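You operate a simulated robot arm through the tools that you are given. There is no shell and no other tool. Be economical: measure what you need, move in short steps, check, and stop when the job is done.

The job below is to be done with a simulated two-armed robot. You get a single attempt, and the scene is never put back.

TASK
Put two of the white bottles from the top of the packing table on the album. Push the narrow door shut. Take the film cartridge from the top of the left deck lid and put it on top of the black loupe. Fetch the grey carton and set it on the teal tray. Stack the 200 film carton from the top of the packing table on top of the 100 film carton. Take the masks carton and put it on the lower middle shelf of the middle shelving. Put the small black pump on the front table of the laminator. Any order will do. Set down upright: white bottle, grey carton, masks carton, small black pump.

It is judged by the outcome, as a careful person would: the job done as asked, and still so three seconds after it is handed in. It fails if anything else is knocked over, pushed out of place, dropped, spilled or broken. A push-on lid holds only when it is set on centred and level and pressed home; a screw cap is set on level and turned clockwise until tight.

THE ROBOT
Two 7-joint arms with two-finger grippers on one trunk, on a base that drives. Base frame: it is fixed to the floor where the robot stands at the start and does not move with it; the origin is under the middle of the robot, x ahead of it, y to its left, z up; the surface under the hand at the start is at about z = 820. Lengths are in mm, angles in degrees, forces in N, time in s.
The left shoulder is at the start at [89, 216, 1223], the right one opposite. With the tool pointing down near the work surface each hand reaches from about 320 to 880 mm from the robot's upright axis, wherever it stands, measured 20 degrees to its own side. Places, roughly: album (17x13x3 cm) [800, -300, 800]; film carton [500, -250, 750]; film cartridge [-1750, -2000, 1000]; front table of the laminator (23x21 cm) [580, 480, 900]; grey carton [-1250, -250, 250]; loupe (5x5x5 cm) [-1800, -1900, 1000]; lower middle shelf of the middle shelving [-1700, -100, 800]; masks carton [500, 0, 750]; narrow door [-1400, -2800, 700]; small black pump [500, -1250, 1000]; teal tray (30x26x3 cm) [600, -2800, 800]; white bottle [500, 750, 1000]. Payload 3.43 kg a hand.
The tool frame of a hand sits at the grasp point between the pads (the TCP): z along the fingers, y along the line on which they close. The tips reach 20 mm beyond it. Largest opening 124 mm; the body of the gripper starts 93 mm behind the TCP.
Orientation is that of the tool frame in the base frame, as a unit quaternion [x, y, z, w]. With the fingers straight down and closing along the base's y, the tool's x points along the base's -x, its y along +y and its z along -z.

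THE INTERFACE
- The arms move only by the tool arm_command. It takes "left_plan", "right_plan" or both (then of equal length, played together; a hand with none holds still); each is a list that holds one entry, the list of rows, each a list of 7 numbers: the shift along the tool's x, y, z in mm, then the turn, a rotation vector about the tool's x, y, z in degrees, then the opening, from 0 (shut) to 1 (fully open). In form: [[[dx, dy, dz, rx, ry, rz, grip], ...]]. A call has 1 to 20 rows; each row shifts and turns the commanded pose from where the row before left it, along the tool's axes as they then stand. A row lasts 0.2 s, in which the tool goes at most 50 mm and 8.6 degrees; a call with a longer step from one row to the next is refused whole, and so is a gripper value outside its range. Where a pose cannot be reached the arm comes as near as it can. A force on the tool above 40 N (or 10 N above the force at the start of the call, whichever is more), or a blocked arm, ends the call early, and 0.2 s more pass. The fingers move at their own pace (about 72 mm/s each) and stop on an object; they squeeze with about 44 N. The grip force told is the motor's: it shows also when the fingers shut on nothing. Time passes only in rows, and 0.2 s behind the last, so rows that do not move let the fingers close. It gives the time, the measured TCP pose, the force on the tool (base axes), the opening and the grip force at its end, in the units of the frame above (readings bear some noise), with the torque about the TCP (base axes, N m) and any sound that the robot's microphone picked up.
- Cameras (640 x 400 px; columns grow to the right, rows downward): "scene" is now at [200.9, 50.9, 1380.8]; the picture's right is [0.65, -0.76, 0.00], its down [-0.62, -0.53, -0.58] and it looks along [0.44, 0.38, -0.82] (base axes); focal length 214 px, centre (320, 200). "left" rides on the left gripper at [82, -14, -140] in its tool frame; the picture's right is [0.17, 0.99, 0.00], its down [-0.83, 0.14, -0.54] and it looks along [-0.53, 0.09, 0.84] (tool axes); focal length 243 px, centre (320, 200). "right" rides on the right gripper at [82, 14, -140] in its tool frame; the picture's right is [-0.17, 0.99, 0.00], its down [-0.83, -0.14, -0.54] and it looks along [-0.53, -0.09, 0.84] (tool axes); focal length 243 px, centre (320, 200). There is no depth. A picture from a camera that has moved, and an enlarged one, comes with that camera's place and axes in the base frame and with its lens. The place of the scene camera against the robot may be out by one fixed shift of up to 25 mm in any direction.
- camera(camera): a new picture of that camera. No time passes.
- raise_lower(by): slides the trunk up (or, below 0, down) by that many mm; the arms and the scene camera ride with it, the base frame stays. It gives what a move gives, with no picture.
- roll_base(legs): drives the robot by 1 to 6 legs, each [ahead, left, turn to the left] in mm, mm and degrees, along the robot's own axes; the way and the turn of a leg run together, so that a leg with both is an arc; at most 1500 mm and 180 degrees a leg. The arms and the cameras ride along, it lands a little off, and it stops where it bumps. It gives what a move gives.
- head_to(pan, tilt): turns the head with the scene camera to pan (to the left, within 80 degrees either way) and tilt (down, from -29 to 69), counted from straight ahead of the robot. It gives what a move gives.
- close_up(camera, box): a new picture of the part [left, top, right, bottom] of that camera's present view, enlarged. No time passes.
- sign_off(): hands the job in; it is judged then, once.

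Work in short steps. Places have to be worked out from the pictures, the camera data and where the tool is seen: move nearer, look again, correct. Check each grasp and each placing, and mend what went wrong. You have 217 turns and 228 pictures in all, those below and enlarged ones among them. Open the grippers and draw the arms clear of the work before you hand the job in, unless the task says otherwise; then end with one line.

The tools are called after "Request:" as a command line: name --argument value ..., lists and objects as JSON in quotes. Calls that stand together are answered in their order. arm_command: Moves the arms, as the interface text tells. Its arguments: {"type":"object","properties":{"left_plan":{"type":"array"},"right_plan":{"type":"array"}},"required":[]} The other tools are called the same way: raise_lower (by) slides the trunk up or down; roll_base (legs) drives the base; head_to (pan, tilt) turns the head that bears the scene camera; camera (camera) takes a picture; close_up (camera, box) takes an enlarged picture of a part of a camera's view; sign_off () hands the job in.

At the start:

```text
time: 0.0
left_ee_pos: [570.7, 154.4, 1190.2]
left_orientation: [0.0, 1.0, 0.0, 0.0]
left_wrist_force: [-0.7, -0.6, -0.9]
left_wrist_torque: [0.02, 0.03, 0.03]
left_opening: 124.1
left_grip_force: 0.1
right_ee_pos: [409.2, -307.5, 1182.2]
right_orientation: [0.0, 1.0, 0.0, 0.0]
right_wrist_force: [-0.2, 0.6, -0.1]
right_wrist_torque: [-0.02, 0.0, 0.01]
right_opening: 124.3
right_grip_force: 0.0
trunk travel left (down, up): [-378.0, 213.0]
robot x, y, heading: [-0.4, 2.6, 0.1]
head pan, tilt: [40.8, 54.9]
```

scene: 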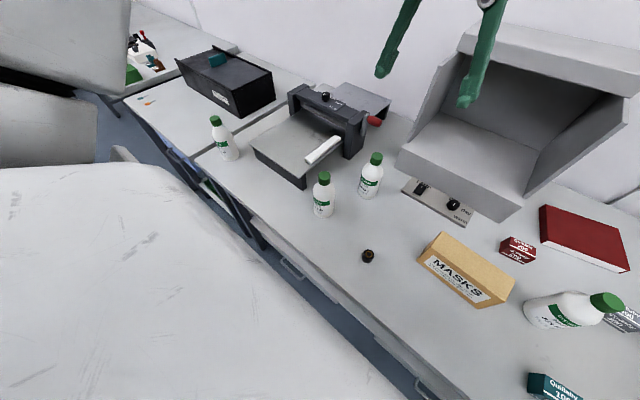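
right: 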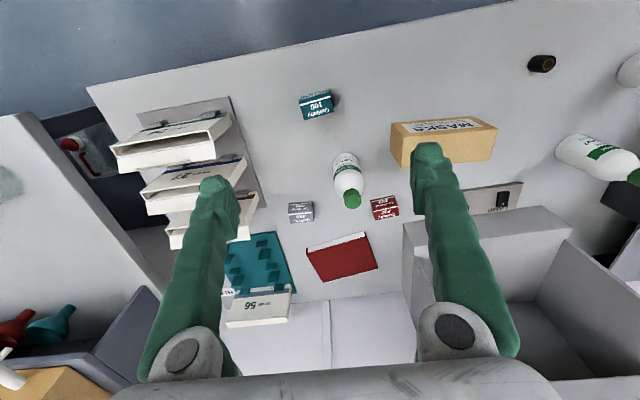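
left: 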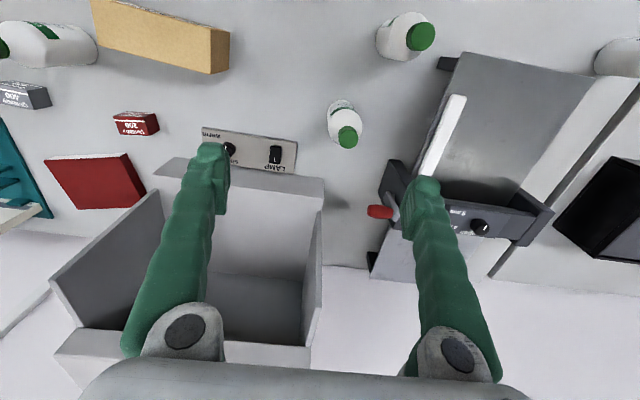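

I'll survey first: the table ahead and to the right.

Request:
head_to --pan 0 --tilt 50

Request:
camera --camera "scene"

Request:
head_to --pan -60 --tilt 35

Request:
camera --camera "scene"

```text
time: 1.1
left_ee_pos: [571.9, 154.7, 1190.9]
left_orientation: [-0.001, 1.0, 0.0, 0.0]
left_wrist_force: [-0.7, 0.2, 0.2]
left_wrist_torque: [0.0, 0.0, -0.02]
left_opening: 123.7
left_grip_force: 0.1
right_ee_pos: [409.7, -308.2, 1181.9]
right_orientation: [0.0, 1.0, 0.0, 0.0]
right_wrist_force: [0.1, -0.5, 0.2]
right_wrist_torque: [0.01, -0.02, -0.01]
right_opening: 123.9
right_grip_force: 0.2
trunk travel left (down, up): [-378.0, 213.0]
robot x, y, heading: [-0.4, -3.8, 0.0]
head pan, tilt: [0.0, 50.0]
```

```text
224 pictures are left
camera scene: at [223.2, 3.8, 1387.2], right [0.0, -1.0, 0.0], down [-0.77, 0.0, -0.64], along [0.64, 0.0, -0.77], focal length 214 px, centre (320, 200)
```

scene: 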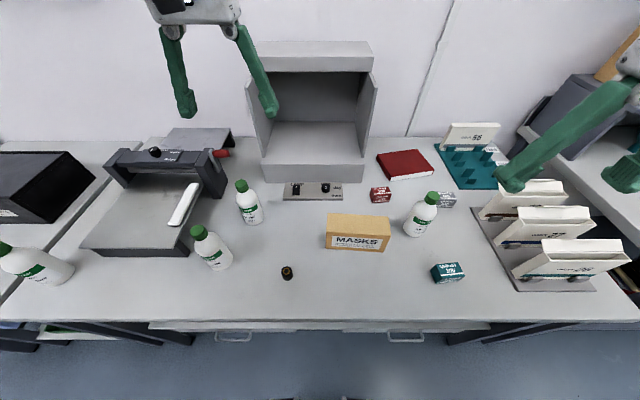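

```text
time: 2.4
left_ee_pos: [571.4, 154.1, 1190.6]
left_orientation: [0.0, 1.0, 0.0, 0.0]
left_wrist_force: [-0.3, 0.4, 0.3]
left_wrist_torque: [-0.01, 0.02, -0.01]
left_opening: 123.8
left_grip_force: 0.0
right_ee_pos: [409.3, -308.7, 1182.7]
right_orientation: [0.0, 1.0, 0.0, 0.0]
right_wrist_force: [-0.3, 0.4, -1.2]
right_wrist_torque: [-0.01, -0.02, 0.01]
right_opening: 124.0
right_grip_force: 0.1
trunk travel left (down, up): [-378.0, 213.0]
robot x, y, heading: [1.7, -4.8, -0.0]
head pan, tilt: [-60.0, 35.0]
```

```text
223 pictures are left
camera scene: at [190.3, -72.5, 1408.9], right [-0.87, -0.5, 0.0], down [-0.29, 0.5, -0.82], along [0.41, -0.71, -0.57], focal length 214 px, centre (320, 200)
```

scene: 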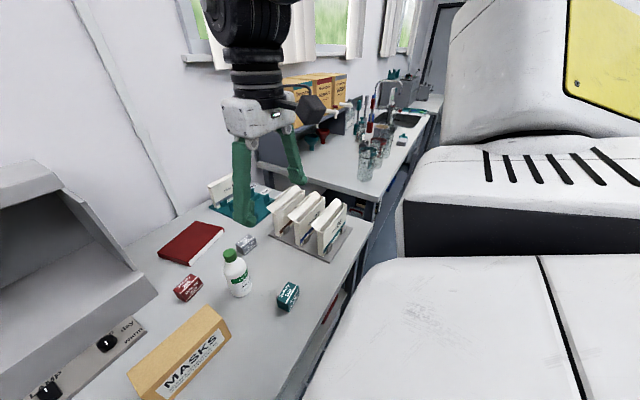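

Reading the film cartons' labels.

Request:
head_to --pan -15 --tilt 50

Request:
close_up --camera "scene" --box '[220, 120, 500, 295]'

Request:
close_up --camera "right" --box '[270, 70, 430, 230]'

```text
time: 3.5
left_ee_pos: [571.5, 155.1, 1189.7]
left_orientation: [0.0, 1.0, 0.0, 0.0]
left_wrist_force: [0.1, -1.5, -0.2]
left_wrist_torque: [0.02, 0.0, -0.02]
left_opening: 124.2
left_grip_force: 0.1
right_ee_pos: [409.4, -309.0, 1181.8]
right_orientation: [0.0, 1.0, 0.0, 0.001]
right_wrist_force: [0.0, 0.5, -0.5]
right_wrist_torque: [0.02, 0.0, 0.0]
right_opening: 124.2
right_grip_force: 0.0
trunk travel left (down, up): [-378.0, 213.0]
robot x, y, heading: [2.6, -2.9, -0.0]
head pan, tilt: [-15.0, 50.0]
```

```text
2.29 times, centred on (360, 208) of scene
camera zoom: at [220.6, -16.3, 1387.2], right [-0.26, -0.97, 0.0], down [-0.74, 0.2, -0.64], along [0.62, -0.17, -0.77], focal length 490 px, centre (229, 183)
```

zoom: 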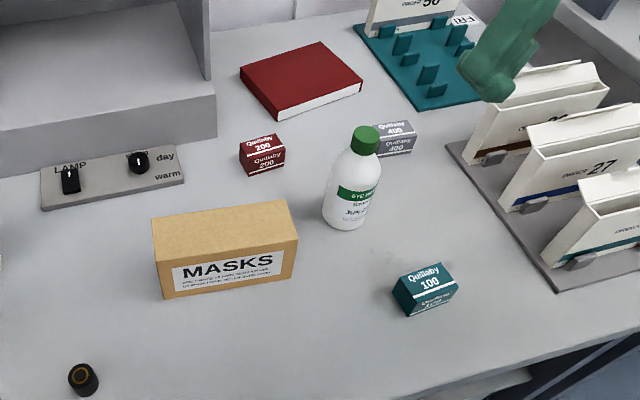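

```text
2.50 times, centred on (350, 150) of right
camera zoom: at [327.2, -294.7, 1321.6], right [0.17, 0.99, 0.0], down [0.83, -0.14, 0.54], along [0.53, -0.09, -0.84], focal length 606 px, centre (245, 325)
```

zoom: 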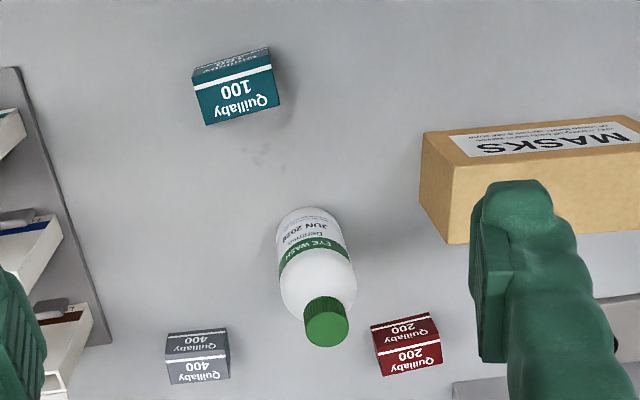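

The red 200 carton is near (682,-195), the teal 100 carton is nearer, and the bottle is near (560,-275), about 145 tall. I move the right hand over, staying above the bottle, to look closer.

Request:
arm_command --right_plan '[[[-32, 18, 24, 0, 0, 0, 1], [-32, 18, 24, 0, 0, 0, 1], [-32, 18, 24, 0, 0, 0, 1], [-32, 18, 24, 0, 0, 0, 1], [-32, 18, 24, 0, 0, 0, 1], [-31, 19, 22, 0, 0, 0, 1], [0, 0, 0, 0, 0, 0, 1]]]'

Request:
camera --camera "right"

```text
time: 5.1
left_ee_pos: [571.4, 153.8, 1189.7]
left_orientation: [0.0, 1.0, -0.001, 0.0]
left_wrist_force: [-0.9, -0.1, 0.7]
left_wrist_torque: [-0.03, 0.0, -0.01]
left_opening: 124.0
left_grip_force: 0.1
right_ee_pos: [553.2, -246.6, 1063.4]
right_orientation: [0.001, 1.0, 0.002, 0.001]
right_wrist_force: [-0.3, 0.1, -0.6]
right_wrist_torque: [-0.02, 0.0, -0.01]
right_opening: 124.3
right_grip_force: 0.0
right hand out of reach, approached as far as the arm can: row 4, 5, 6
trunk travel left (down, up): [-378.0, 213.0]
robot x, y, heading: [0.2, 1.7, 0.1]
head pan, tilt: [-15.0, 50.0]
```

```text
220 pictures are left
camera right: at [469.9, -234.1, 1203.1], right [0.17, 0.99, 0.01], down [0.83, -0.14, 0.54], along [0.53, -0.09, -0.84], focal length 243 px, centre (320, 200)
```

right: 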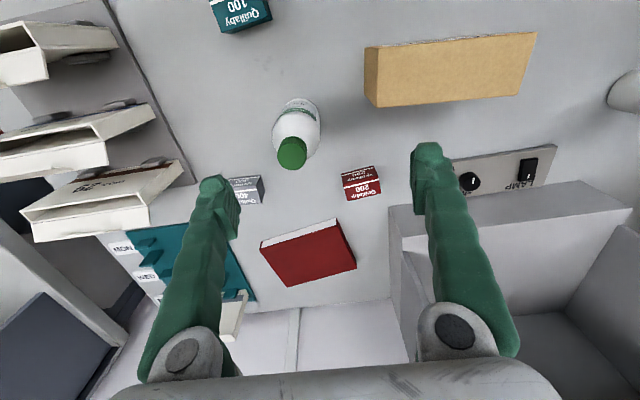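

The arm stopped short, and the red carton still computes to about (679,-197). I try a lower forward approach.

Request:
arm_command --right_plan '[[[-20, 10, 35, 0, 0, 0, 1], [-30, 15, 10, 0, 0, 0, 1], [-30, 15, 10, 0, 0, 0, 1], [-30, 10, 10, 0, 0, 0, 1], [0, 0, 0, 0, 0, 0, 1]]]'

Request:
camera --camera "right"

```text
time: 6.3
left_ee_pos: [572.0, 154.3, 1190.4]
left_orientation: [0.001, 1.0, 0.001, 0.0]
left_wrist_force: [0.1, -0.6, -0.1]
left_wrist_torque: [0.0, 0.0, -0.01]
left_opening: 123.8
left_grip_force: 0.1
right_ee_pos: [582.2, -257.5, 1017.3]
right_orientation: [0.0, 1.0, 0.003, 0.002]
right_wrist_force: [0.6, 0.8, 0.3]
right_wrist_torque: [-0.03, -0.04, -0.04]
right_opening: 124.2
right_grip_force: 0.1
right hand out of reach, approached as far as the arm can: row 1, 2, 3, 4
trunk travel left (down, up): [-378.0, 213.0]
robot x, y, heading: [-0.6, -1.1, -0.1]
head pan, tilt: [-15.0, 50.0]
```

```text
219 pictures are left
camera right: at [498.7, -244.9, 1157.3], right [0.17, 0.99, 0.01], down [0.83, -0.14, 0.54], along [0.54, -0.09, -0.84], focal length 243 px, centre (320, 200)
```

right: 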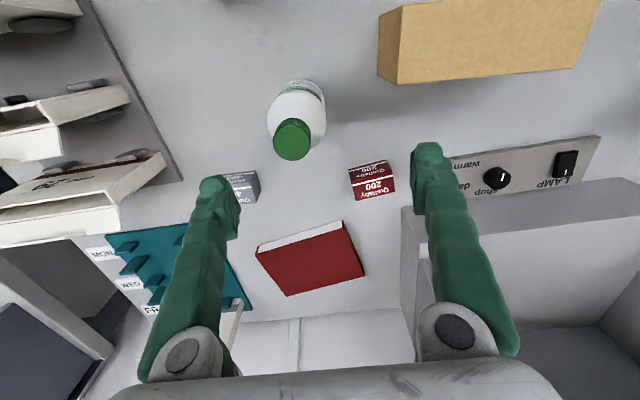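

The reach is poor this high relative to the shoulder, so I raise the trunk by 150. The hand will then work lower, where its reach is larger.

Request:
raise_lower --by 150

Request:
arm_command --right_plan '[[[0, 0, 45, 0, 0, 0, 1], [0, 0, 45, 0, 0, 0, 1], [0, 0, 40, 0, 0, 0, 1], [-30, 20, 10, 0, 0, 0, 1], [-30, 20, 0, 0, 0, 0, 1], [-30, 20, 0, 0, 0, 0, 1], [0, 0, 0, 0, 0, 0, 1]]]'

Request:
camera --camera "right"

```text
time: 8.0
left_ee_pos: [571.2, 154.8, 1338.4]
left_orientation: [0.0, 1.0, 0.0, -0.001]
left_wrist_force: [0.6, -0.1, 0.5]
left_wrist_torque: [0.04, 0.03, 0.01]
left_opening: 123.8
left_grip_force: 0.1
right_ee_pos: [576.9, -257.9, 1287.5]
right_orientation: [0.001, 0.994, 0.002, 0.111]
right_wrist_force: [0.1, -0.3, 0.5]
right_wrist_torque: [0.0, 0.03, -0.05]
right_opening: 124.0
right_grip_force: 0.1
trunk travel left (down, up): [-528.0, 63.0]
robot x, y, heading: [-2.8, 1.2, 0.4]
head pan, tilt: [-15.0, 50.0]
```

```text
time: 9.6
left_ee_pos: [571.0, 153.3, 1340.3]
left_orientation: [0.0, 1.0, -0.001, -0.001]
left_wrist_force: [0.2, 0.4, 0.2]
left_wrist_torque: [-0.03, 0.0, 0.02]
left_opening: 123.8
left_grip_force: 0.1
right_ee_pos: [634.0, -266.6, 1151.4]
right_orientation: [0.0, 0.994, 0.003, 0.111]
right_wrist_force: [1.5, 0.4, -0.3]
right_wrist_torque: [0.03, 0.01, 0.03]
right_opening: 124.2
right_grip_force: 0.0
right hand out of reach, approached as far as the arm can: row 4, 5, 6
trunk travel left (down, up): [-528.0, 63.0]
robot x, y, heading: [-0.4, -1.3, 0.1]
head pan, tilt: [-15.0, 50.0]
```

```text
218 pictures are left
camera right: at [522.9, -253.3, 1270.7], right [0.16, 0.99, 0.04], down [0.69, -0.14, 0.71], along [0.7, -0.09, -0.7], focal length 243 px, centre (320, 200)
```

right: 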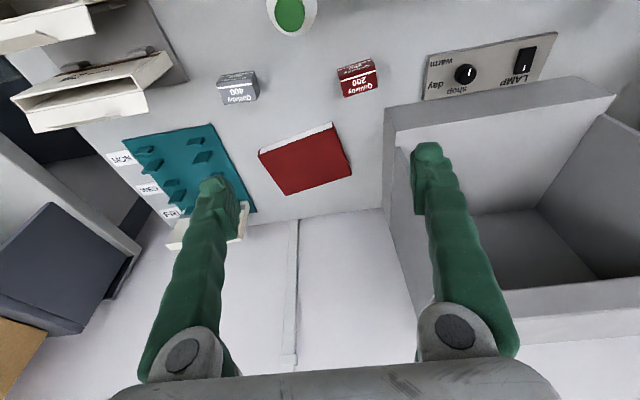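

The raise left the hand pitched by about 12.7°. I level it and lower to about z=1010.

Request:
arm_command --right_plan '[[[0, 0, 20, 0, 6.35, 0, 1], [0, 0, 20, 0, 6.35, 0, 1], [0, 0, 40, 0, 0, 0, 1], [0, 0, 40, 0, 0, 0, 1], [0, 0, 20, 0, 0, 0, 1], [0, 0, 0, 0, 0, 0, 1]]]'

Request:
arm_command --right_plan '[[[0, 20, 0, 0, 0, 0, 1], [0, 20, 0, 0, 0, 0, 1], [0, 20, 0, 0, 0, 0, 1], [0, 0, 0, 0, 0, 0, 1]]]'

```text
time: 11.0
left_ee_pos: [570.8, 154.3, 1341.0]
left_orientation: [0.0, 1.0, 0.0, 0.0]
left_wrist_force: [0.0, 0.1, 0.2]
left_wrist_torque: [-0.01, 0.03, -0.01]
left_opening: 124.0
left_grip_force: 0.1
right_ee_pos: [598.3, -302.3, 1008.7]
right_orientation: [0.0, 1.0, 0.005, 0.003]
right_wrist_force: [-0.1, 0.7, 0.0]
right_wrist_torque: [-0.01, 0.03, 0.01]
right_opening: 123.8
right_grip_force: 0.1
right hand out of reach, approached as far as the arm can: row 1, 2, 5
trunk travel left (down, up): [-528.0, 63.0]
robot x, y, heading: [-2.1, 0.2, -0.3]
head pan, tilt: [-15.0, 50.0]
```

```text
time: 12.0
left_ee_pos: [569.9, 154.9, 1340.6]
left_orientation: [0.001, 1.0, 0.0, -0.001]
left_wrist_force: [0.3, -0.3, -0.2]
left_wrist_torque: [0.02, -0.02, -0.02]
left_opening: 123.7
left_grip_force: 0.0
right_ee_pos: [575.2, -275.5, 1015.6]
right_orientation: [0.0, 1.0, 0.004, 0.003]
right_wrist_force: [0.4, 0.7, 0.0]
right_wrist_torque: [-0.02, 0.01, 0.02]
right_opening: 123.9
right_grip_force: 0.0
right hand out of reach, approached as far as the arm can: row 1, 2, 3
trunk travel left (down, up): [-528.0, 63.0]
robot x, y, heading: [0.2, -1.8, -0.1]
head pan, tilt: [-15.0, 50.0]
```

I look at the arm itself to see what limits it.

Request:
head_to --pan -35 --tilt 30

Request:
camera --camera "scene"

```text
time: 12.9
left_ee_pos: [571.1, 155.0, 1340.2]
left_orientation: [-0.001, 1.0, 0.0, 0.001]
left_wrist_force: [0.0, 0.8, 0.4]
left_wrist_torque: [-0.02, 0.01, 0.02]
left_opening: 123.9
left_grip_force: 0.0
right_ee_pos: [576.6, -275.1, 1016.3]
right_orientation: [0.0, 1.0, 0.004, 0.003]
right_wrist_force: [0.4, 0.3, 1.4]
right_wrist_torque: [0.0, -0.01, 0.01]
right_opening: 123.9
right_grip_force: 0.0
trunk travel left (down, up): [-528.0, 63.0]
robot x, y, heading: [1.0, 0.4, 0.0]
head pan, tilt: [-35.0, 30.0]
```

```text
217 pictures are left
camera scene: at [158.0, -48.0, 1582.4], right [-0.57, -0.82, 0.0], down [-0.41, 0.29, -0.87], along [0.71, -0.5, -0.5], focal length 214 px, centre (320, 200)
```

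scene: 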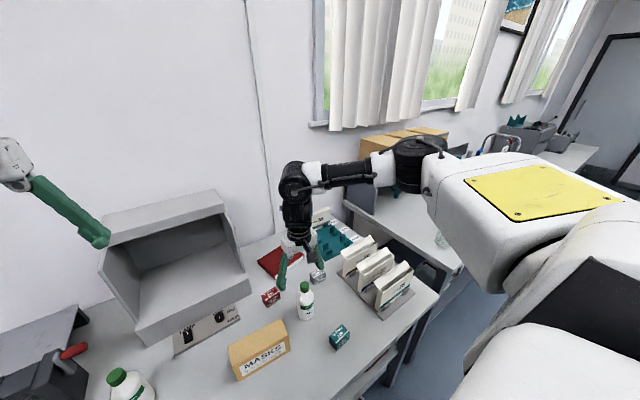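

The elbow is flung out to the right with the forearm sideways, so perhaps the wrist roll is the limit. I yaw the gripper and test moving toward the carton.

Request:
arm_command --right_plan '[[[0, 0, 0, 0, 0, -8, 1], [0, 0, 0, 0, 0, -8, 1], [0, 0, 0, 0, 0, -8, 1], [-15, 15, 0, 0, 0, 0, 1], [-15, 15, 0, 0, 0, 0, 1], [0, 0, 0, 0, 0, 0, 1]]]'

```text
time: 14.3
left_ee_pos: [572.0, 154.1, 1340.2]
left_orientation: [0.0, 1.0, 0.001, 0.0]
left_wrist_force: [-0.7, -0.6, 0.4]
left_wrist_torque: [-0.01, 0.03, -0.02]
left_opening: 123.9
left_grip_force: 0.1
right_ee_pos: [574.0, -275.6, 1015.9]
right_orientation: [-0.207, 0.978, 0.003, 0.002]
right_wrist_force: [-0.8, -0.4, 0.6]
right_wrist_torque: [-0.01, -0.01, 0.01]
right_opening: 124.1
right_grip_force: 0.0
right hand out of reach, approached as far as the arm can: row 4, 5
trunk travel left (down, up): [-528.0, 63.0]
robot x, y, heading: [0.6, -1.1, -0.1]
head pan, tilt: [-35.0, 30.0]
```

Yaw doesn't help; the limit is radial. I check how close the base stands to the table, since driving nearer may be simplest.

Request:
head_to --pan 0 --tilt 69

Request:
camera --camera "scene"

```text
time: 15.3
left_ee_pos: [570.6, 154.8, 1339.7]
left_orientation: [0.0, 1.0, 0.0, 0.0]
left_wrist_force: [-0.1, 0.2, 0.0]
left_wrist_torque: [0.0, 0.0, 0.0]
left_opening: 123.9
left_grip_force: 0.0
right_ee_pos: [574.2, -275.8, 1015.6]
right_orientation: [-0.208, 0.978, 0.003, 0.002]
right_wrist_force: [1.1, -0.6, 0.2]
right_wrist_torque: [-0.03, 0.0, 0.04]
right_opening: 124.1
right_grip_force: 0.1
trunk travel left (down, up): [-528.0, 63.0]
robot x, y, heading: [-0.6, -1.0, -0.0]
head pan, tilt: [0.0, 68.8]
```

```text
216 pictures are left
camera scene: at [139.9, 3.6, 1531.0], right [0.0, -1.0, 0.0], down [-0.93, 0.0, -0.36], along [0.36, 0.0, -0.93], focal length 214 px, centre (320, 200)
```

scene: 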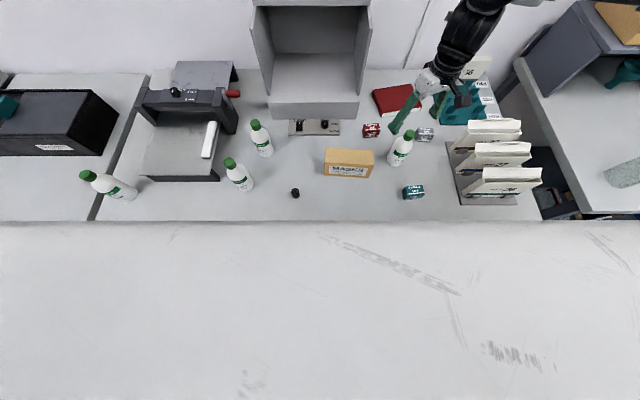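

Earlier the floor was visible down to x≈140 and the table edge is near x≈323, so I can drive ahead 120. That brings the targets within reach.

Request:
roll_base --legs '[[110, 0, 0]]'

Request:
arm_command --right_plan '[[[0, 0, 0, 0, 0, 8, 1], [0, 0, 0, 0, 0, 8, 1], [0, 0, 0, 0, 0, 8, 1], [0, 25, 0, 0, 0, 0, 1], [0, 25, 0, 0, 0, 0, 1], [0, 28, 0, 0, 0, 0, 1], [0, 0, 0, 0, 0, 0, 1]]]'

Request:
camera --camera "right"

```text
time: 16.6
left_ee_pos: [677.4, 155.7, 1341.3]
left_orientation: [-0.002, 1.0, 0.001, 0.001]
left_wrist_force: [-0.7, 0.2, 0.7]
left_wrist_torque: [0.04, -0.03, -0.01]
left_opening: 123.8
left_grip_force: 0.1
right_ee_pos: [682.5, -274.9, 1017.2]
right_orientation: [-0.209, 0.978, 0.003, 0.003]
right_wrist_force: [-0.6, -0.2, 0.1]
right_wrist_torque: [0.04, -0.07, 0.01]
right_opening: 124.2
right_grip_force: 0.0
trunk travel left (down, up): [-528.0, 63.0]
robot x, y, heading: [111.5, -0.4, -0.0]
head pan, tilt: [0.0, 68.8]
```

```text
time: 18.2
left_ee_pos: [680.1, 155.4, 1340.0]
left_orientation: [-0.001, 1.0, -0.001, 0.0]
left_wrist_force: [-0.6, -0.4, -1.0]
left_wrist_torque: [-0.06, 0.03, 0.02]
left_opening: 124.0
left_grip_force: 0.1
right_ee_pos: [674.4, -265.4, 1018.2]
right_orientation: [-0.001, 1.0, 0.003, 0.001]
right_wrist_force: [-0.1, 0.2, 0.3]
right_wrist_torque: [0.01, 0.01, 0.01]
right_opening: 123.9
right_grip_force: 0.0
right hand out of reach, approached as far as the arm can: row 4, 5, 6
trunk travel left (down, up): [-528.0, 63.0]
robot x, y, heading: [110.8, -2.7, 0.2]
head pan, tilt: [0.0, 68.8]
```

```text
215 pictures are left
camera right: at [591.4, -252.7, 1158.6], right [0.16, 0.99, 0.01], down [0.83, -0.14, 0.54], along [0.53, -0.08, -0.84], focal length 243 px, centre (320, 200)
```

right: 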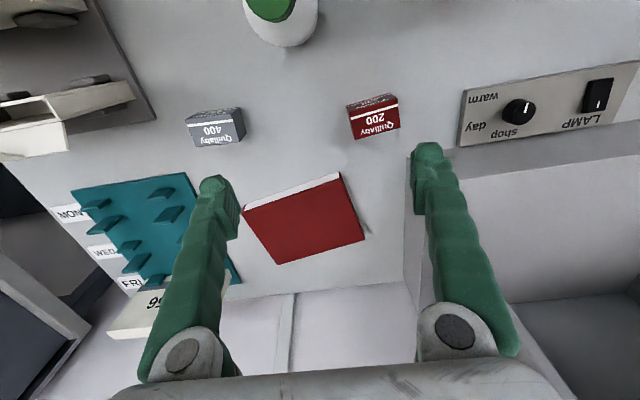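

I test pulling back while moving inward, to learn the shape of the reach.

Request:
arm_command --right_plan '[[[30, 10, 0, 0, 0, 0, 1], [30, 10, 0, 0, 0, 0, 1], [10, 25, 0, 0, 0, 0, 1], [0, 25, 0, 0, 0, 0, 1], [0, 0, 0, 0, 0, 0, 1]]]'

Request:
arm_command --right_plan '[[[-20, 0, 0, 0, 0, 0, 1], [-20, 0, 0, 0, 0, 0, 1], [-20, 0, 0, 0, 0, 0, 1], [-20, 0, 0, 0, 0, 0, 1], [0, 0, 0, 0, 0, 0, 1]]]'

```text
time: 19.4
left_ee_pos: [679.0, 155.4, 1341.2]
left_orientation: [-0.001, 1.0, 0.0, 0.001]
left_wrist_force: [-0.2, -0.6, 0.8]
left_wrist_torque: [-0.04, 0.0, 0.0]
left_opening: 124.1
left_grip_force: 0.0
right_ee_pos: [603.7, -221.3, 1022.0]
right_orientation: [-0.001, 1.0, 0.006, 0.002]
right_wrist_force: [0.0, 0.2, 0.0]
right_wrist_torque: [0.03, 0.0, -0.01]
right_opening: 124.0
right_grip_force: 0.1
right hand out of reach, approached as far as the arm can: row 4
trunk travel left (down, up): [-528.0, 63.0]
robot x, y, heading: [110.4, -2.3, -0.1]
head pan, tilt: [0.0, 68.8]
```

```text
time: 20.6
left_ee_pos: [679.8, 155.8, 1341.3]
left_orientation: [-0.001, 1.0, 0.0, 0.0]
left_wrist_force: [-0.2, -0.4, 0.3]
left_wrist_torque: [0.03, -0.03, -0.01]
left_opening: 124.2
left_grip_force: 0.1
right_ee_pos: [651.3, -245.1, 1026.2]
right_orientation: [0.0, 1.0, 0.005, 0.004]
right_wrist_force: [0.0, -0.2, -0.3]
right_wrist_torque: [-0.03, 0.02, 0.03]
right_opening: 124.2
right_grip_force: 0.0
right hand out of reach, approached as far as the arm can: row 1, 2, 3, 4
trunk travel left (down, up): [-528.0, 63.0]
robot x, y, heading: [112.2, -2.0, -0.0]
head pan, tilt: [0.0, 68.8]
```

The boundary slants, which suggests the elbow is stuck out at a joint limit. I fold back to the start-like pose, descend there, then extend again to get a better elbow.

Request:
arm_command --right_plan '[[[20, -10, -40, 0, 0, 0, 1], [20, -10, -40, 0, 0, 0, 1], [20, -10, -40, 0, 0, 0, 1], [20, -10, -40, 0, 0, 0, 1], [20, -10, -40, 0, 0, 0, 1], [20, -10, -40, 0, 0, 0, 1], [15, -5, -40, 0, 0, 0, 1], [0, 0, -30, 0, 0, 0, 1], [0, 0, 0, 0, 0, 0, 1]]]'

Request:
arm_command --right_plan '[[[30, -20, 30, 0, 0, 0, 1], [30, -20, 30, 0, 0, 0, 1], [30, -10, 30, 0, 0, 0, 1], [0, 0, 45, 0, 0, 0, 1], [0, 0, 45, 0, 0, 0, 1], [0, 0, 45, 0, 0, 0, 1], [0, 0, 45, 0, 0, 0, 1], [0, 0, 40, 0, 0, 0, 1], [0, 0, 0, 0, 0, 0, 1]]]'

Request:
arm_command --right_plan '[[[-40, 10, 0, 0, 0, 0, 1], [-40, 10, 0, 0, 0, 0, 1], [-40, 10, 0, 0, 0, 0, 1], [-40, 20, 0, 0, 0, 0, 1], [-40, 20, 0, 0, 0, 0, 1], [-40, 20, 0, 0, 0, 0, 1], [0, 0, 0, 0, 0, 0, 1]]]'

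```text
time: 22.6
left_ee_pos: [681.6, 155.0, 1340.7]
left_orientation: [-0.001, 1.0, 0.0, 0.001]
left_wrist_force: [0.4, 0.1, 0.4]
left_wrist_torque: [-0.01, -0.04, -0.01]
left_opening: 124.1
left_grip_force: 0.0
right_ee_pos: [518.8, -312.8, 1336.1]
right_orientation: [-0.001, 1.0, 0.003, 0.001]
right_wrist_force: [-0.2, -0.7, 0.9]
right_wrist_torque: [0.02, 0.02, -0.01]
right_opening: 124.1
right_grip_force: 0.0
trunk travel left (down, up): [-528.0, 63.0]
robot x, y, heading: [110.4, -3.4, 0.1]
head pan, tilt: [0.0, 68.8]
```

```text
time: 24.6
left_ee_pos: [679.4, 155.1, 1340.1]
left_orientation: [-0.001, 1.0, 0.0, 0.0]
left_wrist_force: [0.0, -0.2, -0.5]
left_wrist_torque: [-0.01, -0.07, -0.01]
left_opening: 123.7
left_grip_force: 0.2
right_ee_pos: [443.3, -342.1, 1070.7]
right_orientation: [-0.002, 1.0, 0.004, 0.001]
right_wrist_force: [-0.3, -0.3, 1.0]
right_wrist_torque: [-0.01, -0.01, 0.02]
right_opening: 124.0
right_grip_force: 0.0
right hand out of reach, approached as far as the arm can: row 4, 5, 6
trunk travel left (down, up): [-528.0, 63.0]
robot x, y, heading: [111.8, -2.8, 0.3]
head pan, tilt: [0.0, 68.8]
```

```text
time: 26.2
left_ee_pos: [678.5, 156.7, 1342.5]
left_orientation: [0.0, 1.0, 0.001, 0.001]
left_wrist_force: [-0.2, -0.5, -0.5]
left_wrist_torque: [-0.02, 0.03, 0.01]
left_opening: 124.1
left_grip_force: 0.1
right_ee_pos: [675.5, -260.5, 1070.6]
right_orientation: [-0.001, 1.0, 0.005, 0.004]
right_wrist_force: [0.4, 0.1, 0.2]
right_wrist_torque: [0.01, -0.01, -0.02]
right_opening: 123.8
right_grip_force: 0.1
right hand out of reach, approached as far as the arm can: row 6
trunk travel left (down, up): [-528.0, 63.0]
robot x, y, heading: [108.7, 2.0, 0.0]
head pan, tilt: [0.0, 68.8]
```

I look at the arm's posture again, wider.

Request:
head_to --pan -50 --tilt 15

Request:
camera --camera "scene"

Request:
head_to --pan 40 --tilt 25

Request:
camera --camera "scene"

```text
time: 27.5
left_ee_pos: [679.9, 156.0, 1340.6]
left_orientation: [-0.001, 1.0, 0.0, 0.0]
left_wrist_force: [-0.4, -0.7, 0.3]
left_wrist_torque: [0.0, -0.01, 0.0]
left_opening: 124.1
left_grip_force: 0.0
right_ee_pos: [677.5, -260.6, 1070.5]
right_orientation: [-0.001, 1.0, 0.005, 0.004]
right_wrist_force: [0.0, -1.1, -0.4]
right_wrist_torque: [0.01, 0.01, 0.01]
right_opening: 124.1
right_grip_force: 0.1
trunk travel left (down, up): [-528.0, 63.0]
robot x, y, heading: [107.8, -1.1, 0.0]
head pan, tilt: [-50.0, 15.0]
```

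```text
214 pictures are left
camera scene: at [252.9, -67.4, 1606.6], right [-0.76, -0.64, 0.0], down [-0.17, 0.2, -0.97], along [0.62, -0.74, -0.26], focal length 214 px, centre (320, 200)
```

scene: 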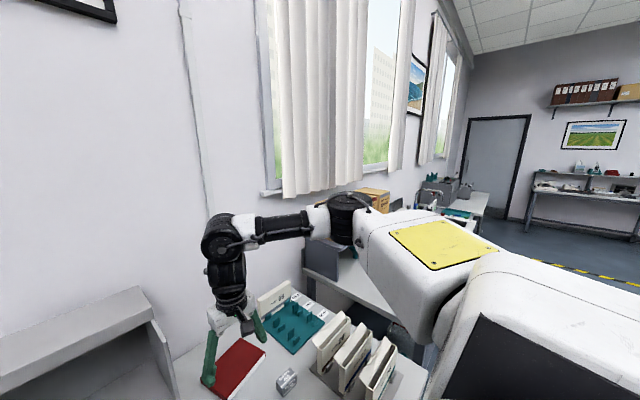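

```text
time: 29.1
left_ee_pos: [680.3, 154.7, 1339.7]
left_orientation: [-0.001, 1.0, 0.0, -0.001]
left_wrist_force: [-0.5, 0.1, -0.3]
left_wrist_torque: [0.01, 0.0, 0.03]
left_opening: 123.8
left_grip_force: 0.0
right_ee_pos: [677.0, -258.6, 1069.3]
right_orientation: [0.0, 1.0, 0.006, 0.003]
right_wrist_force: [0.5, 0.2, 0.8]
right_wrist_torque: [0.04, 0.01, 0.02]
right_opening: 124.0
right_grip_force: 0.1
trunk travel left (down, up): [-528.0, 63.0]
robot x, y, heading: [110.0, 0.5, 0.4]
head pan, tilt: [40.0, 25.0]
```

```text
213 pictures are left
camera scene: at [263.5, 63.1, 1590.4], right [0.64, -0.77, 0.0], down [-0.32, -0.27, -0.91], along [0.69, 0.58, -0.42], focal length 214 px, centre (320, 200)
```

scene: 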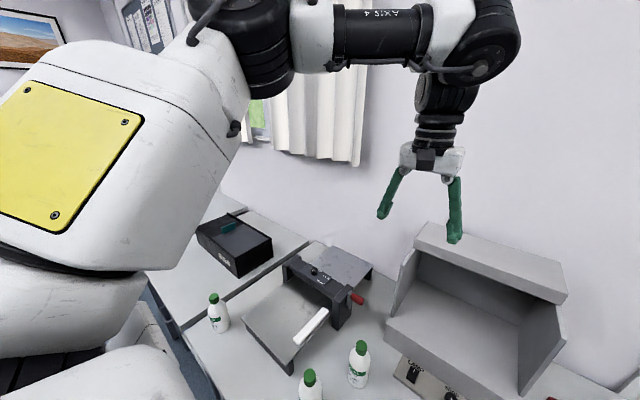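

I lower here to z≈940 (only short cartons are below), then test inward motion.

Request:
arm_command --right_plan '[[[0, 0, 40, 0, 0, 0, 1], [0, 0, 40, 0, 0, 0, 1], [0, 0, 40, 0, 0, 0, 1], [0, 0, 10, 0, 0, 0, 1], [0, 20, 0, 0, 0, 0, 1], [0, 20, 0, 0, 0, 0, 1], [0, 20, 0, 0, 0, 0, 1], [0, 0, 0, 0, 0, 0, 1]]]'

Request:
camera --camera "right"

```text
time: 30.9
left_ee_pos: [680.3, 156.4, 1341.0]
left_orientation: [-0.001, 1.0, -0.001, 0.0]
left_wrist_force: [0.9, 0.0, -0.1]
left_wrist_torque: [0.01, -0.02, -0.03]
left_opening: 124.3
left_grip_force: 0.1
right_ee_pos: [638.3, -254.8, 974.7]
right_orientation: [-0.001, 1.0, 0.006, 0.002]
right_wrist_force: [-0.8, 0.8, 0.3]
right_wrist_torque: [0.0, -0.01, -0.04]
right_opening: 123.9
right_grip_force: 0.0
right hand out of reach, approached as far as the arm can: row 1, 2, 3, 4, 5, 6, 7
trunk travel left (down, up): [-528.0, 63.0]
robot x, y, heading: [108.1, -1.2, 0.3]
head pan, tilt: [40.0, 25.0]
```

```text
212 pictures are left
camera right: at [556.0, -241.5, 1115.3], right [0.16, 0.99, 0.01], down [0.83, -0.14, 0.54], along [0.54, -0.08, -0.84], focal length 243 px, centre (320, 200)
```

right: 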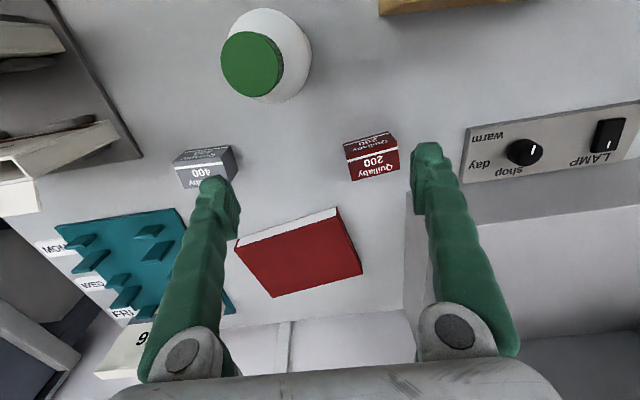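

Lower got worse. I test reaching straight out along the 20° line at z≈1060 to find the true limit there.

Request:
arm_command --right_plan '[[[0, -15, -40, 0, 0, 0, 1], [0, -15, -40, 0, 0, 0, 1], [-20, -10, -5, 0, 0, 0, 1], [-35, -5, 0, 0, 0, 0, 1], [-35, 0, 0, 0, 0, 0, 1], [-35, 0, 0, 0, 0, 0, 1], [-35, 0, 0, 0, 0, 0, 1], [0, 0, 0, 0, 0, 0, 1]]]'

```text
time: 32.7
left_ee_pos: [680.1, 157.0, 1339.4]
left_orientation: [-0.001, 1.0, 0.001, -0.001]
left_wrist_force: [-0.1, 0.0, -0.5]
left_wrist_torque: [0.03, -0.01, -0.01]
left_opening: 124.1
left_grip_force: 0.2
right_ee_pos: [736.6, -327.7, 1061.4]
right_orientation: [-0.001, 1.0, 0.004, 0.002]
right_wrist_force: [-0.3, 0.3, -1.7]
right_wrist_torque: [0.02, -0.02, -0.02]
right_opening: 124.3
right_grip_force: 0.1
right hand out of reach, approached as far as the arm can: row 5, 6, 7
trunk travel left (down, up): [-528.0, 63.0]
robot x, y, heading: [107.6, 1.2, 0.2]
head pan, tilt: [40.0, 25.0]
```

I try another branch: rise, move inward mirrored to the left arm's pose, then descend.

Request:
arm_command --right_plan '[[[10, 5, -45, 0, 0, 0, 1], [10, 15, -45, 0, 0, 0, 1], [10, 20, -40, 0, 0, 0, 1], [10, 25, -40, 0, 0, 0, 1], [5, 25, -40, 0, 0, 0, 1], [5, 25, -35, 0, 0, 0, 1], [0, 25, -10, 0, 0, 0, 1], [0, 25, 0, 0, 0, 0, 1], [0, 0, 0, 0, 0, 0, 1]]]'

Request:
arm_command --right_plan '[[[0, 0, 40, 0, 0, 0, 1], [0, 0, 40, 0, 0, 0, 1], [0, 0, 40, 0, 0, 0, 1], [0, 0, 40, 0, 0, 0, 1], [0, 0, 40, 0, 0, 0, 1], [0, 0, 40, 0, 0, 0, 1], [0, 0, 40, 0, 0, 0, 1], [0, 0, 0, 0, 0, 0, 1]]]'

```text
time: 34.7
left_ee_pos: [679.9, 154.7, 1340.8]
left_orientation: [-0.001, 1.0, 0.001, 0.0]
left_wrist_force: [0.1, 0.4, 0.0]
left_wrist_torque: [-0.01, -0.02, -0.01]
left_opening: 124.0
left_grip_force: 0.1
right_ee_pos: [598.7, -245.1, 1274.8]
right_orientation: [-0.001, 1.0, 0.006, 0.002]
right_wrist_force: [-1.5, -0.2, 0.1]
right_wrist_torque: [-0.02, 0.0, -0.01]
right_opening: 123.6
right_grip_force: 0.0
right hand out of reach, approached as far as the arm can: row 2, 3, 4, 5, 6, 7, 8
trunk travel left (down, up): [-528.0, 63.0]
robot x, y, heading: [107.3, 5.9, 0.1]
head pan, tilt: [40.0, 25.0]
```

```text
time: 36.5
left_ee_pos: [679.2, 156.2, 1340.7]
left_orientation: [0.0, 1.0, 0.001, 0.0]
left_wrist_force: [-0.3, 1.1, -0.3]
left_wrist_torque: [0.0, -0.01, -0.04]
left_opening: 124.1
left_grip_force: 0.2
right_ee_pos: [602.5, -242.1, 995.8]
right_orientation: [0.0, 1.0, 0.004, 0.002]
right_wrist_force: [0.6, 0.4, -0.7]
right_wrist_torque: [0.02, -0.01, 0.0]
right_opening: 123.9
right_grip_force: 0.1
trunk travel left (down, up): [-528.0, 63.0]
robot x, y, heading: [111.5, -0.7, 0.0]
head pan, tilt: [40.0, 25.0]
```

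The right arm works best around 28° to its side and 300–400 below the shoulder. So I position the base instead: raise the hand, lower the trunk 100, and drive left 95.

Request:
arm_command --right_plan '[[[0, 0, -45, 0, 0, 0, 1], [0, -20, -45, 0, 0, 0, 1], [0, -20, -30, 0, 0, 0, 1], [0, 0, 0, 0, 0, 0, 1]]]'

Request:
raise_lower --by -100

Request:
roll_base --legs '[[10, 100, 0]]'

Request:
camera --camera "right"

```text
time: 37.5
left_ee_pos: [680.6, 155.0, 1339.4]
left_orientation: [-0.002, 1.0, 0.0, 0.0]
left_wrist_force: [0.2, -0.3, 0.0]
left_wrist_torque: [0.01, 0.03, 0.01]
left_opening: 123.8
left_grip_force: 0.0
right_ee_pos: [601.8, -282.3, 1115.9]
right_orientation: [0.0, 1.0, 0.004, 0.001]
right_wrist_force: [0.5, 0.0, 0.0]
right_wrist_torque: [0.0, 0.01, 0.02]
right_opening: 123.9
right_grip_force: 0.0
trunk travel left (down, up): [-528.0, 63.0]
robot x, y, heading: [108.7, 1.0, -0.2]
head pan, tilt: [40.0, 25.0]
```

```text
time: 38.9
left_ee_pos: [678.3, 155.7, 1242.2]
left_orientation: [-0.001, 1.0, 0.0, 0.001]
left_wrist_force: [-1.1, -0.3, 1.0]
left_wrist_torque: [-0.01, 0.01, -0.01]
left_opening: 124.1
left_grip_force: 0.1
right_ee_pos: [602.0, -283.1, 1015.0]
right_orientation: [-0.001, 1.0, 0.003, 0.002]
right_wrist_force: [-0.4, 0.2, 0.1]
right_wrist_torque: [0.05, -0.05, -0.02]
right_opening: 124.0
right_grip_force: 0.1
trunk travel left (down, up): [-428.0, 163.0]
robot x, y, heading: [108.4, -1.9, -0.0]
head pan, tilt: [40.0, 25.0]
```

```text
time: 40.8
left_ee_pos: [689.8, 253.5, 1239.8]
left_orientation: [0.0, 1.0, 0.0, -0.001]
left_wrist_force: [0.3, 0.6, 0.9]
left_wrist_torque: [0.02, 0.01, 0.0]
left_opening: 124.1
left_grip_force: 0.0
right_ee_pos: [611.7, -184.4, 1015.6]
right_orientation: [0.0, 1.0, 0.004, 0.002]
right_wrist_force: [0.3, -0.1, 0.3]
right_wrist_torque: [0.03, 0.03, 0.01]
right_opening: 123.7
right_grip_force: 0.0
trunk travel left (down, up): [-428.0, 163.0]
robot x, y, heading: [119.4, 98.2, 0.2]
head pan, tilt: [40.0, 25.0]
```

```text
211 pictures are left
camera right: at [528.9, -171.3, 1155.0], right [0.17, 0.99, 0.01], down [0.83, -0.14, 0.54], along [0.53, -0.08, -0.84], focal length 243 px, centre (320, 200)
```

right: 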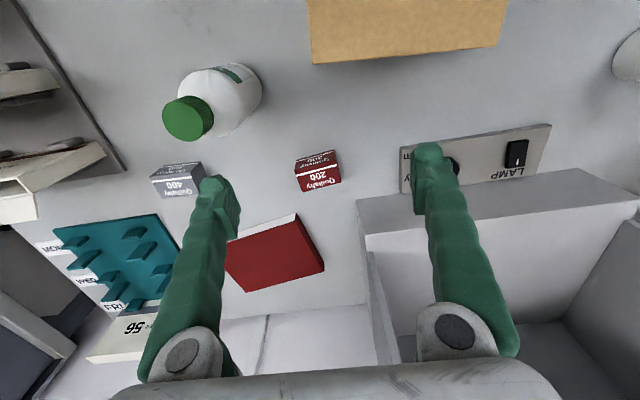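

The carton's top centre is near (684,-196), with its long edge rotated about 11.5° ccw. I move above it and yaw to match.

Request:
arm_command --right_plan '[[[-24, -4, 20, 0, 0, 0, 0.9], [-24, -4, 20, 0, 0, 0, 0.9], [-24, -4, 20, 0, 0, 0, 0.9], [0, 0, 25, 0, 0, -6, 0.9], [0, 0, 25, 0, 0, -5.5, 0.9], [0, 0, 0, 0, 0, 0, 0.9]]]'

Request:
camera --camera "right"

```text
time: 42.2
left_ee_pos: [689.7, 254.3, 1240.6]
left_orientation: [0.0, 1.0, -0.001, -0.001]
left_wrist_force: [-0.2, -0.2, -0.7]
left_wrist_torque: [0.02, 0.03, 0.0]
left_opening: 124.2
left_grip_force: 0.0
right_ee_pos: [683.7, -193.8, 906.1]
right_orientation: [-0.101, 0.995, 0.003, 0.002]
right_wrist_force: [0.4, -1.1, -0.3]
right_wrist_torque: [-0.02, 0.0, -0.02]
right_opening: 111.5
right_grip_force: 0.1
trunk travel left (down, up): [-428.0, 163.0]
robot x, y, heading: [118.1, 100.0, -0.2]
head pan, tilt: [40.0, 25.0]
```

```text
210 pictures are left
camera right: at [600.2, -198.0, 1044.8], right [-0.04, 1.0, 0.01], down [0.84, 0.03, 0.54], along [0.54, 0.02, -0.84], focal length 243 px, centre (320, 200)
```

right: 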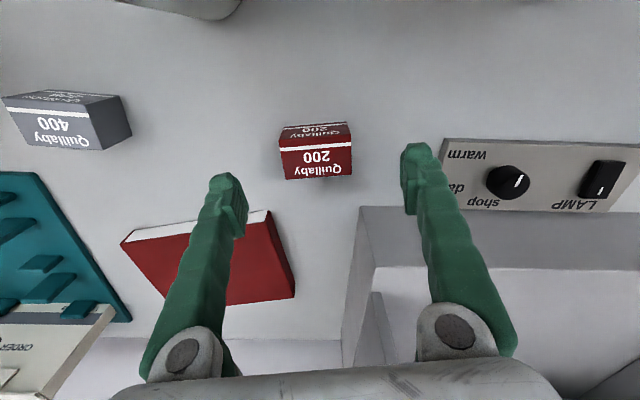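

It's well aligned (carton centre near (681,-197), top about 860). I descend to z≈848 and close.

Request:
arm_command --right_plan '[[[2, -3, 20, 0, 0, 0, 0.9], [0, 0, 20, 0, 0, 0, 0.9], [0, 0, 17, 0, 0, 0, 0.9], [0, 0, 0, 0, 0, 0, 0], [0, 0, 0, 0, 0, 0, 0], [0, 0, 0, 0, 0, 0, 0]]]'

Request:
camera --camera "right"

```text
time: 43.6
left_ee_pos: [690.2, 253.8, 1241.0]
left_orientation: [0.001, 1.0, 0.001, 0.0]
left_wrist_force: [0.1, -0.4, 0.1]
left_wrist_torque: [0.01, -0.03, -0.01]
left_opening: 124.0
left_grip_force: 0.0
right_ee_pos: [683.0, -197.9, 848.3]
right_orientation: [-0.101, 0.995, 0.003, 0.001]
right_wrist_force: [0.3, -0.4, -1.0]
right_wrist_torque: [-0.03, -0.01, 0.01]
right_opening: 56.6
right_grip_force: 43.7
trunk travel left (down, up): [-428.0, 163.0]
robot x, y, heading: [118.2, 96.3, 0.1]
head pan, tilt: [40.0, 25.0]
```

```text
209 pictures are left
camera right: at [599.0, -201.7, 988.2], right [-0.03, 1.0, 0.01], down [0.84, 0.03, 0.54], along [0.54, 0.02, -0.84], focal length 243 px, centre (320, 200)
```

right: 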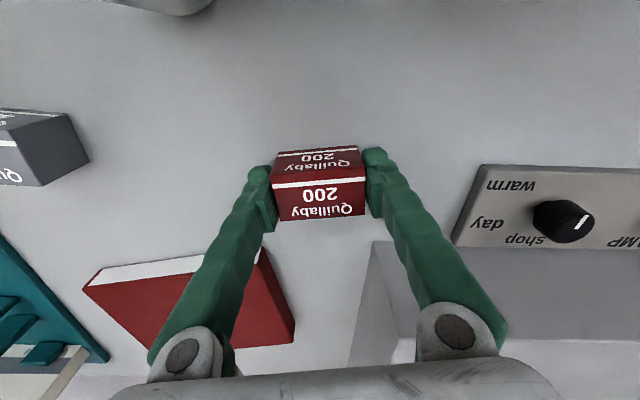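

It's gripped, 57 mm wide. I lift and carry it toward the teal 100 carton near (421,-318), stopping to look.

Request:
arm_command --right_plan '[[[0, 0, -38, 0, 0, 0, 0], [0, 0, -38, 0, 0, 0, 0], [0, 0, -38, 0, 0, 0, 0], [0, 0, -38, 0, 0, 0, 0], [0, 0, -38, 0, 0, 0, 0], [40.5, -12.3, 0, 0, 0, 0, 0], [40.5, -12.3, 0, 0, 0, 0, 0], [40.5, -12.3, 0, 0, 0, 0, 0], [40.5, -12.3, 0, 0, 0, 0, 0], [40.5, -12.3, 0, 0, 0, 0, 0], [40.5, -12.3, 0, 0, 0, 0, 0], [0, 0, 0, 0, 0, 0, 0]]]'

Request:
camera --camera "right"

```text
time: 46.2
left_ee_pos: [690.3, 256.5, 1239.2]
left_orientation: [-0.001, 1.0, 0.0, 0.0]
left_wrist_force: [0.1, 1.3, -0.2]
left_wrist_torque: [-0.02, 0.01, 0.01]
left_opening: 123.9
left_grip_force: 0.0
right_ee_pos: [464.6, -310.9, 1033.2]
right_orientation: [-0.113, 0.994, 0.005, -0.009]
right_wrist_force: [0.1, 0.2, 0.8]
right_wrist_torque: [-0.02, 0.02, 0.01]
right_opening: 56.0
right_grip_force: 43.9
right hand out of reach, approached as far as the arm can: row 11
trunk travel left (down, up): [-428.0, 163.0]
robot x, y, heading: [117.7, 97.9, -0.0]
head pan, tilt: [40.0, 25.0]
```

```text
208 pictures are left
camera right: at [384.5, -317.0, 1174.7], right [-0.06, 1.0, 0.01], down [0.85, 0.05, 0.53], along [0.52, 0.04, -0.85], focal length 243 px, centre (320, 200)
```

right: 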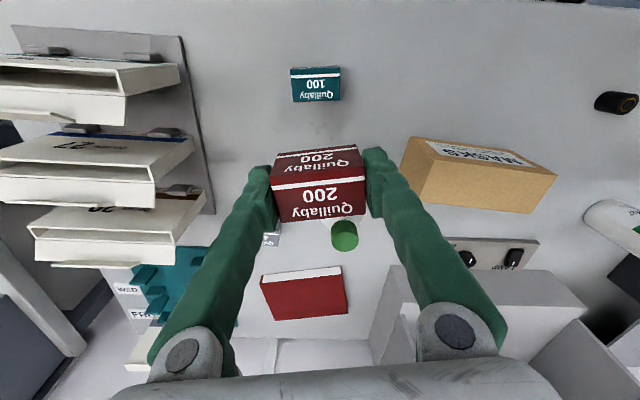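

The 100 carton is at about (424,-317), yawed about 8.5° ccw. The hand is near its inner limit, so I drive the base back and right, then bring the hand over.

Request:
roll_base --legs '[[-150, -60, 0]]'

Request:
arm_command --right_plan '[[[-20, 12, 0, 0, 0, 4, 0], [-20, 10, 10, 0, 0, 0, 0], [-20, 10, 15, 0, 0, 0, 0], [-10, 5, 15, 0, 0, 0, 0], [0, 0, 0, 0, 0, 0, 0]]]'

Request:
camera --camera "right"

```text
time: 47.8
left_ee_pos: [540.8, 196.6, 1238.9]
left_orientation: [-0.001, 1.0, 0.0, 0.0]
left_wrist_force: [0.1, 0.2, 0.0]
left_wrist_torque: [0.0, 0.02, -0.04]
left_opening: 124.0
left_grip_force: 0.1
right_ee_pos: [316.8, -369.6, 1032.3]
right_orientation: [-0.114, 0.993, 0.006, -0.008]
right_wrist_force: [0.5, -0.2, -0.8]
right_wrist_torque: [-0.03, 0.0, -0.02]
right_opening: 55.9
right_grip_force: 44.7
trunk travel left (down, up): [-428.0, 163.0]
robot x, y, heading: [-30.3, 38.5, 0.2]
head pan, tilt: [40.0, 25.0]
```

```text
time: 49.0
left_ee_pos: [538.6, 196.5, 1239.9]
left_orientation: [-0.002, 1.0, 0.0, 0.0]
left_wrist_force: [-0.4, 0.3, 0.3]
left_wrist_torque: [0.01, 0.03, 0.02]
left_opening: 124.0
left_grip_force: 0.0
right_ee_pos: [377.1, -321.4, 991.7]
right_orientation: [-0.08, 0.997, 0.004, -0.008]
right_wrist_force: [-0.2, 0.5, -0.1]
right_wrist_torque: [-0.01, -0.05, 0.0]
right_opening: 56.1
right_grip_force: 44.2
trunk travel left (down, up): [-428.0, 163.0]
robot x, y, heading: [-35.6, 37.5, 0.0]
head pan, tilt: [40.0, 25.0]
```

```text
207 pictures are left
camera right: at [295.5, -321.8, 1132.8], right [0.01, 1.0, 0.01], down [0.85, -0.01, 0.53], along [0.53, 0.0, -0.85], focal length 243 px, centre (320, 200)
```

right: 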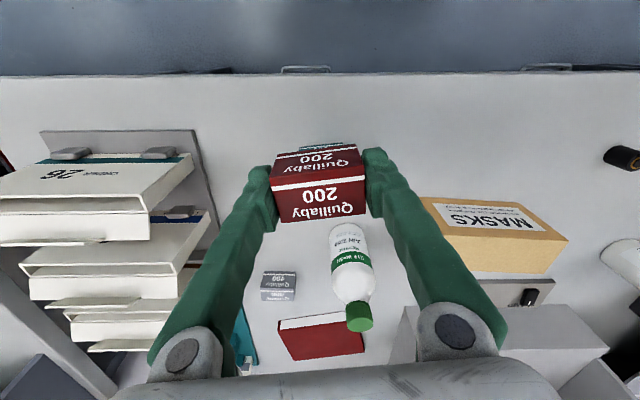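

Moving over (426,-317) and lowering to z≈930 for a check before stacking.

Request:
arm_command --right_plan '[[[-25, -2, 15, 0, 0, 0, 0], [-24, -2, 15, 0, 0, 0, 0], [0, 0, 30, 0, 0, 0, 0], [0, 0, 0, 0, 0, 0, 0]]]'

Request:
head_to --pan -45 --tilt 55

Request:
camera --camera "right"

Request:
camera --camera "scene"

```text
time: 50.0
left_ee_pos: [539.1, 196.6, 1241.0]
left_orientation: [-0.001, 1.0, 0.0, 0.0]
left_wrist_force: [0.1, -0.1, -0.3]
left_wrist_torque: [-0.01, 0.01, 0.01]
left_opening: 124.2
left_grip_force: 0.0
right_ee_pos: [426.3, -315.7, 929.9]
right_orientation: [-0.08, 0.997, 0.004, -0.008]
right_wrist_force: [0.7, -0.5, -0.1]
right_wrist_torque: [-0.03, 0.04, 0.0]
right_opening: 55.7
right_grip_force: 43.6
trunk travel left (down, up): [-428.0, 163.0]
robot x, y, heading: [-30.0, 39.3, 0.2]
head pan, tilt: [40.0, 25.0]
```

```text
time: 51.6
left_ee_pos: [538.7, 196.0, 1238.7]
left_orientation: [-0.002, 1.0, 0.001, 0.0]
left_wrist_force: [0.5, -1.0, 0.1]
left_wrist_torque: [-0.01, 0.0, 0.0]
left_opening: 124.1
left_grip_force: 0.1
right_ee_pos: [426.5, -316.2, 930.2]
right_orientation: [-0.079, 0.997, 0.005, -0.009]
right_wrist_force: [1.0, 0.2, 0.2]
right_wrist_torque: [0.03, 0.04, -0.01]
right_opening: 55.8
right_grip_force: 44.1
trunk travel left (down, up): [-428.0, 163.0]
robot x, y, heading: [-32.6, 38.2, 0.0]
head pan, tilt: [-45.0, 55.0]
```

```text
206 pictures are left
camera right: at [344.9, -317.2, 1071.4], right [0.01, 1.0, 0.01], down [0.85, -0.01, 0.52], along [0.53, 0.0, -0.85], focal length 243 px, centre (320, 200)
```

right: 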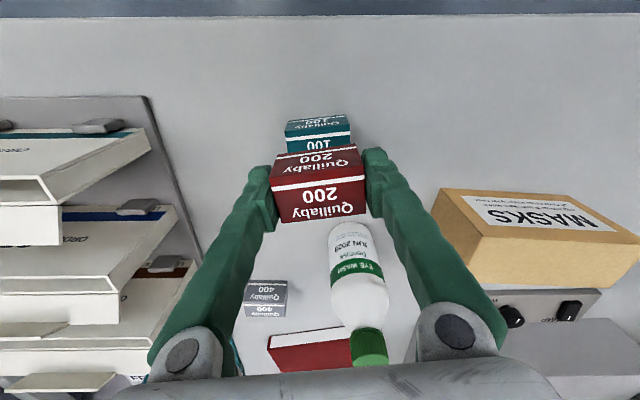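

```text
205 pictures are left
camera scene: at [152.8, -7.0, 1431.4], right [-0.7, -0.71, 0.0], down [-0.58, 0.58, -0.57], along [0.41, -0.4, -0.82], focal length 214 px, centre (320, 200)
```

scene: 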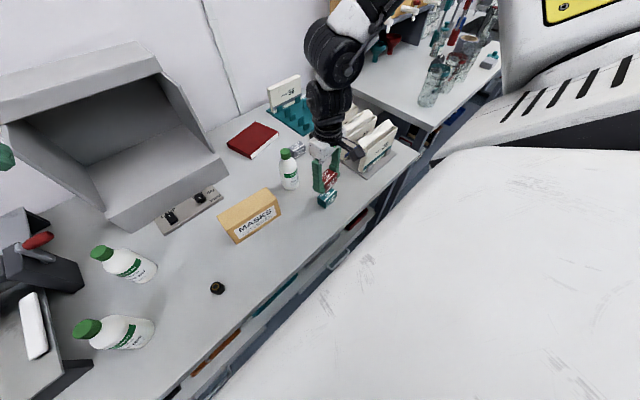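

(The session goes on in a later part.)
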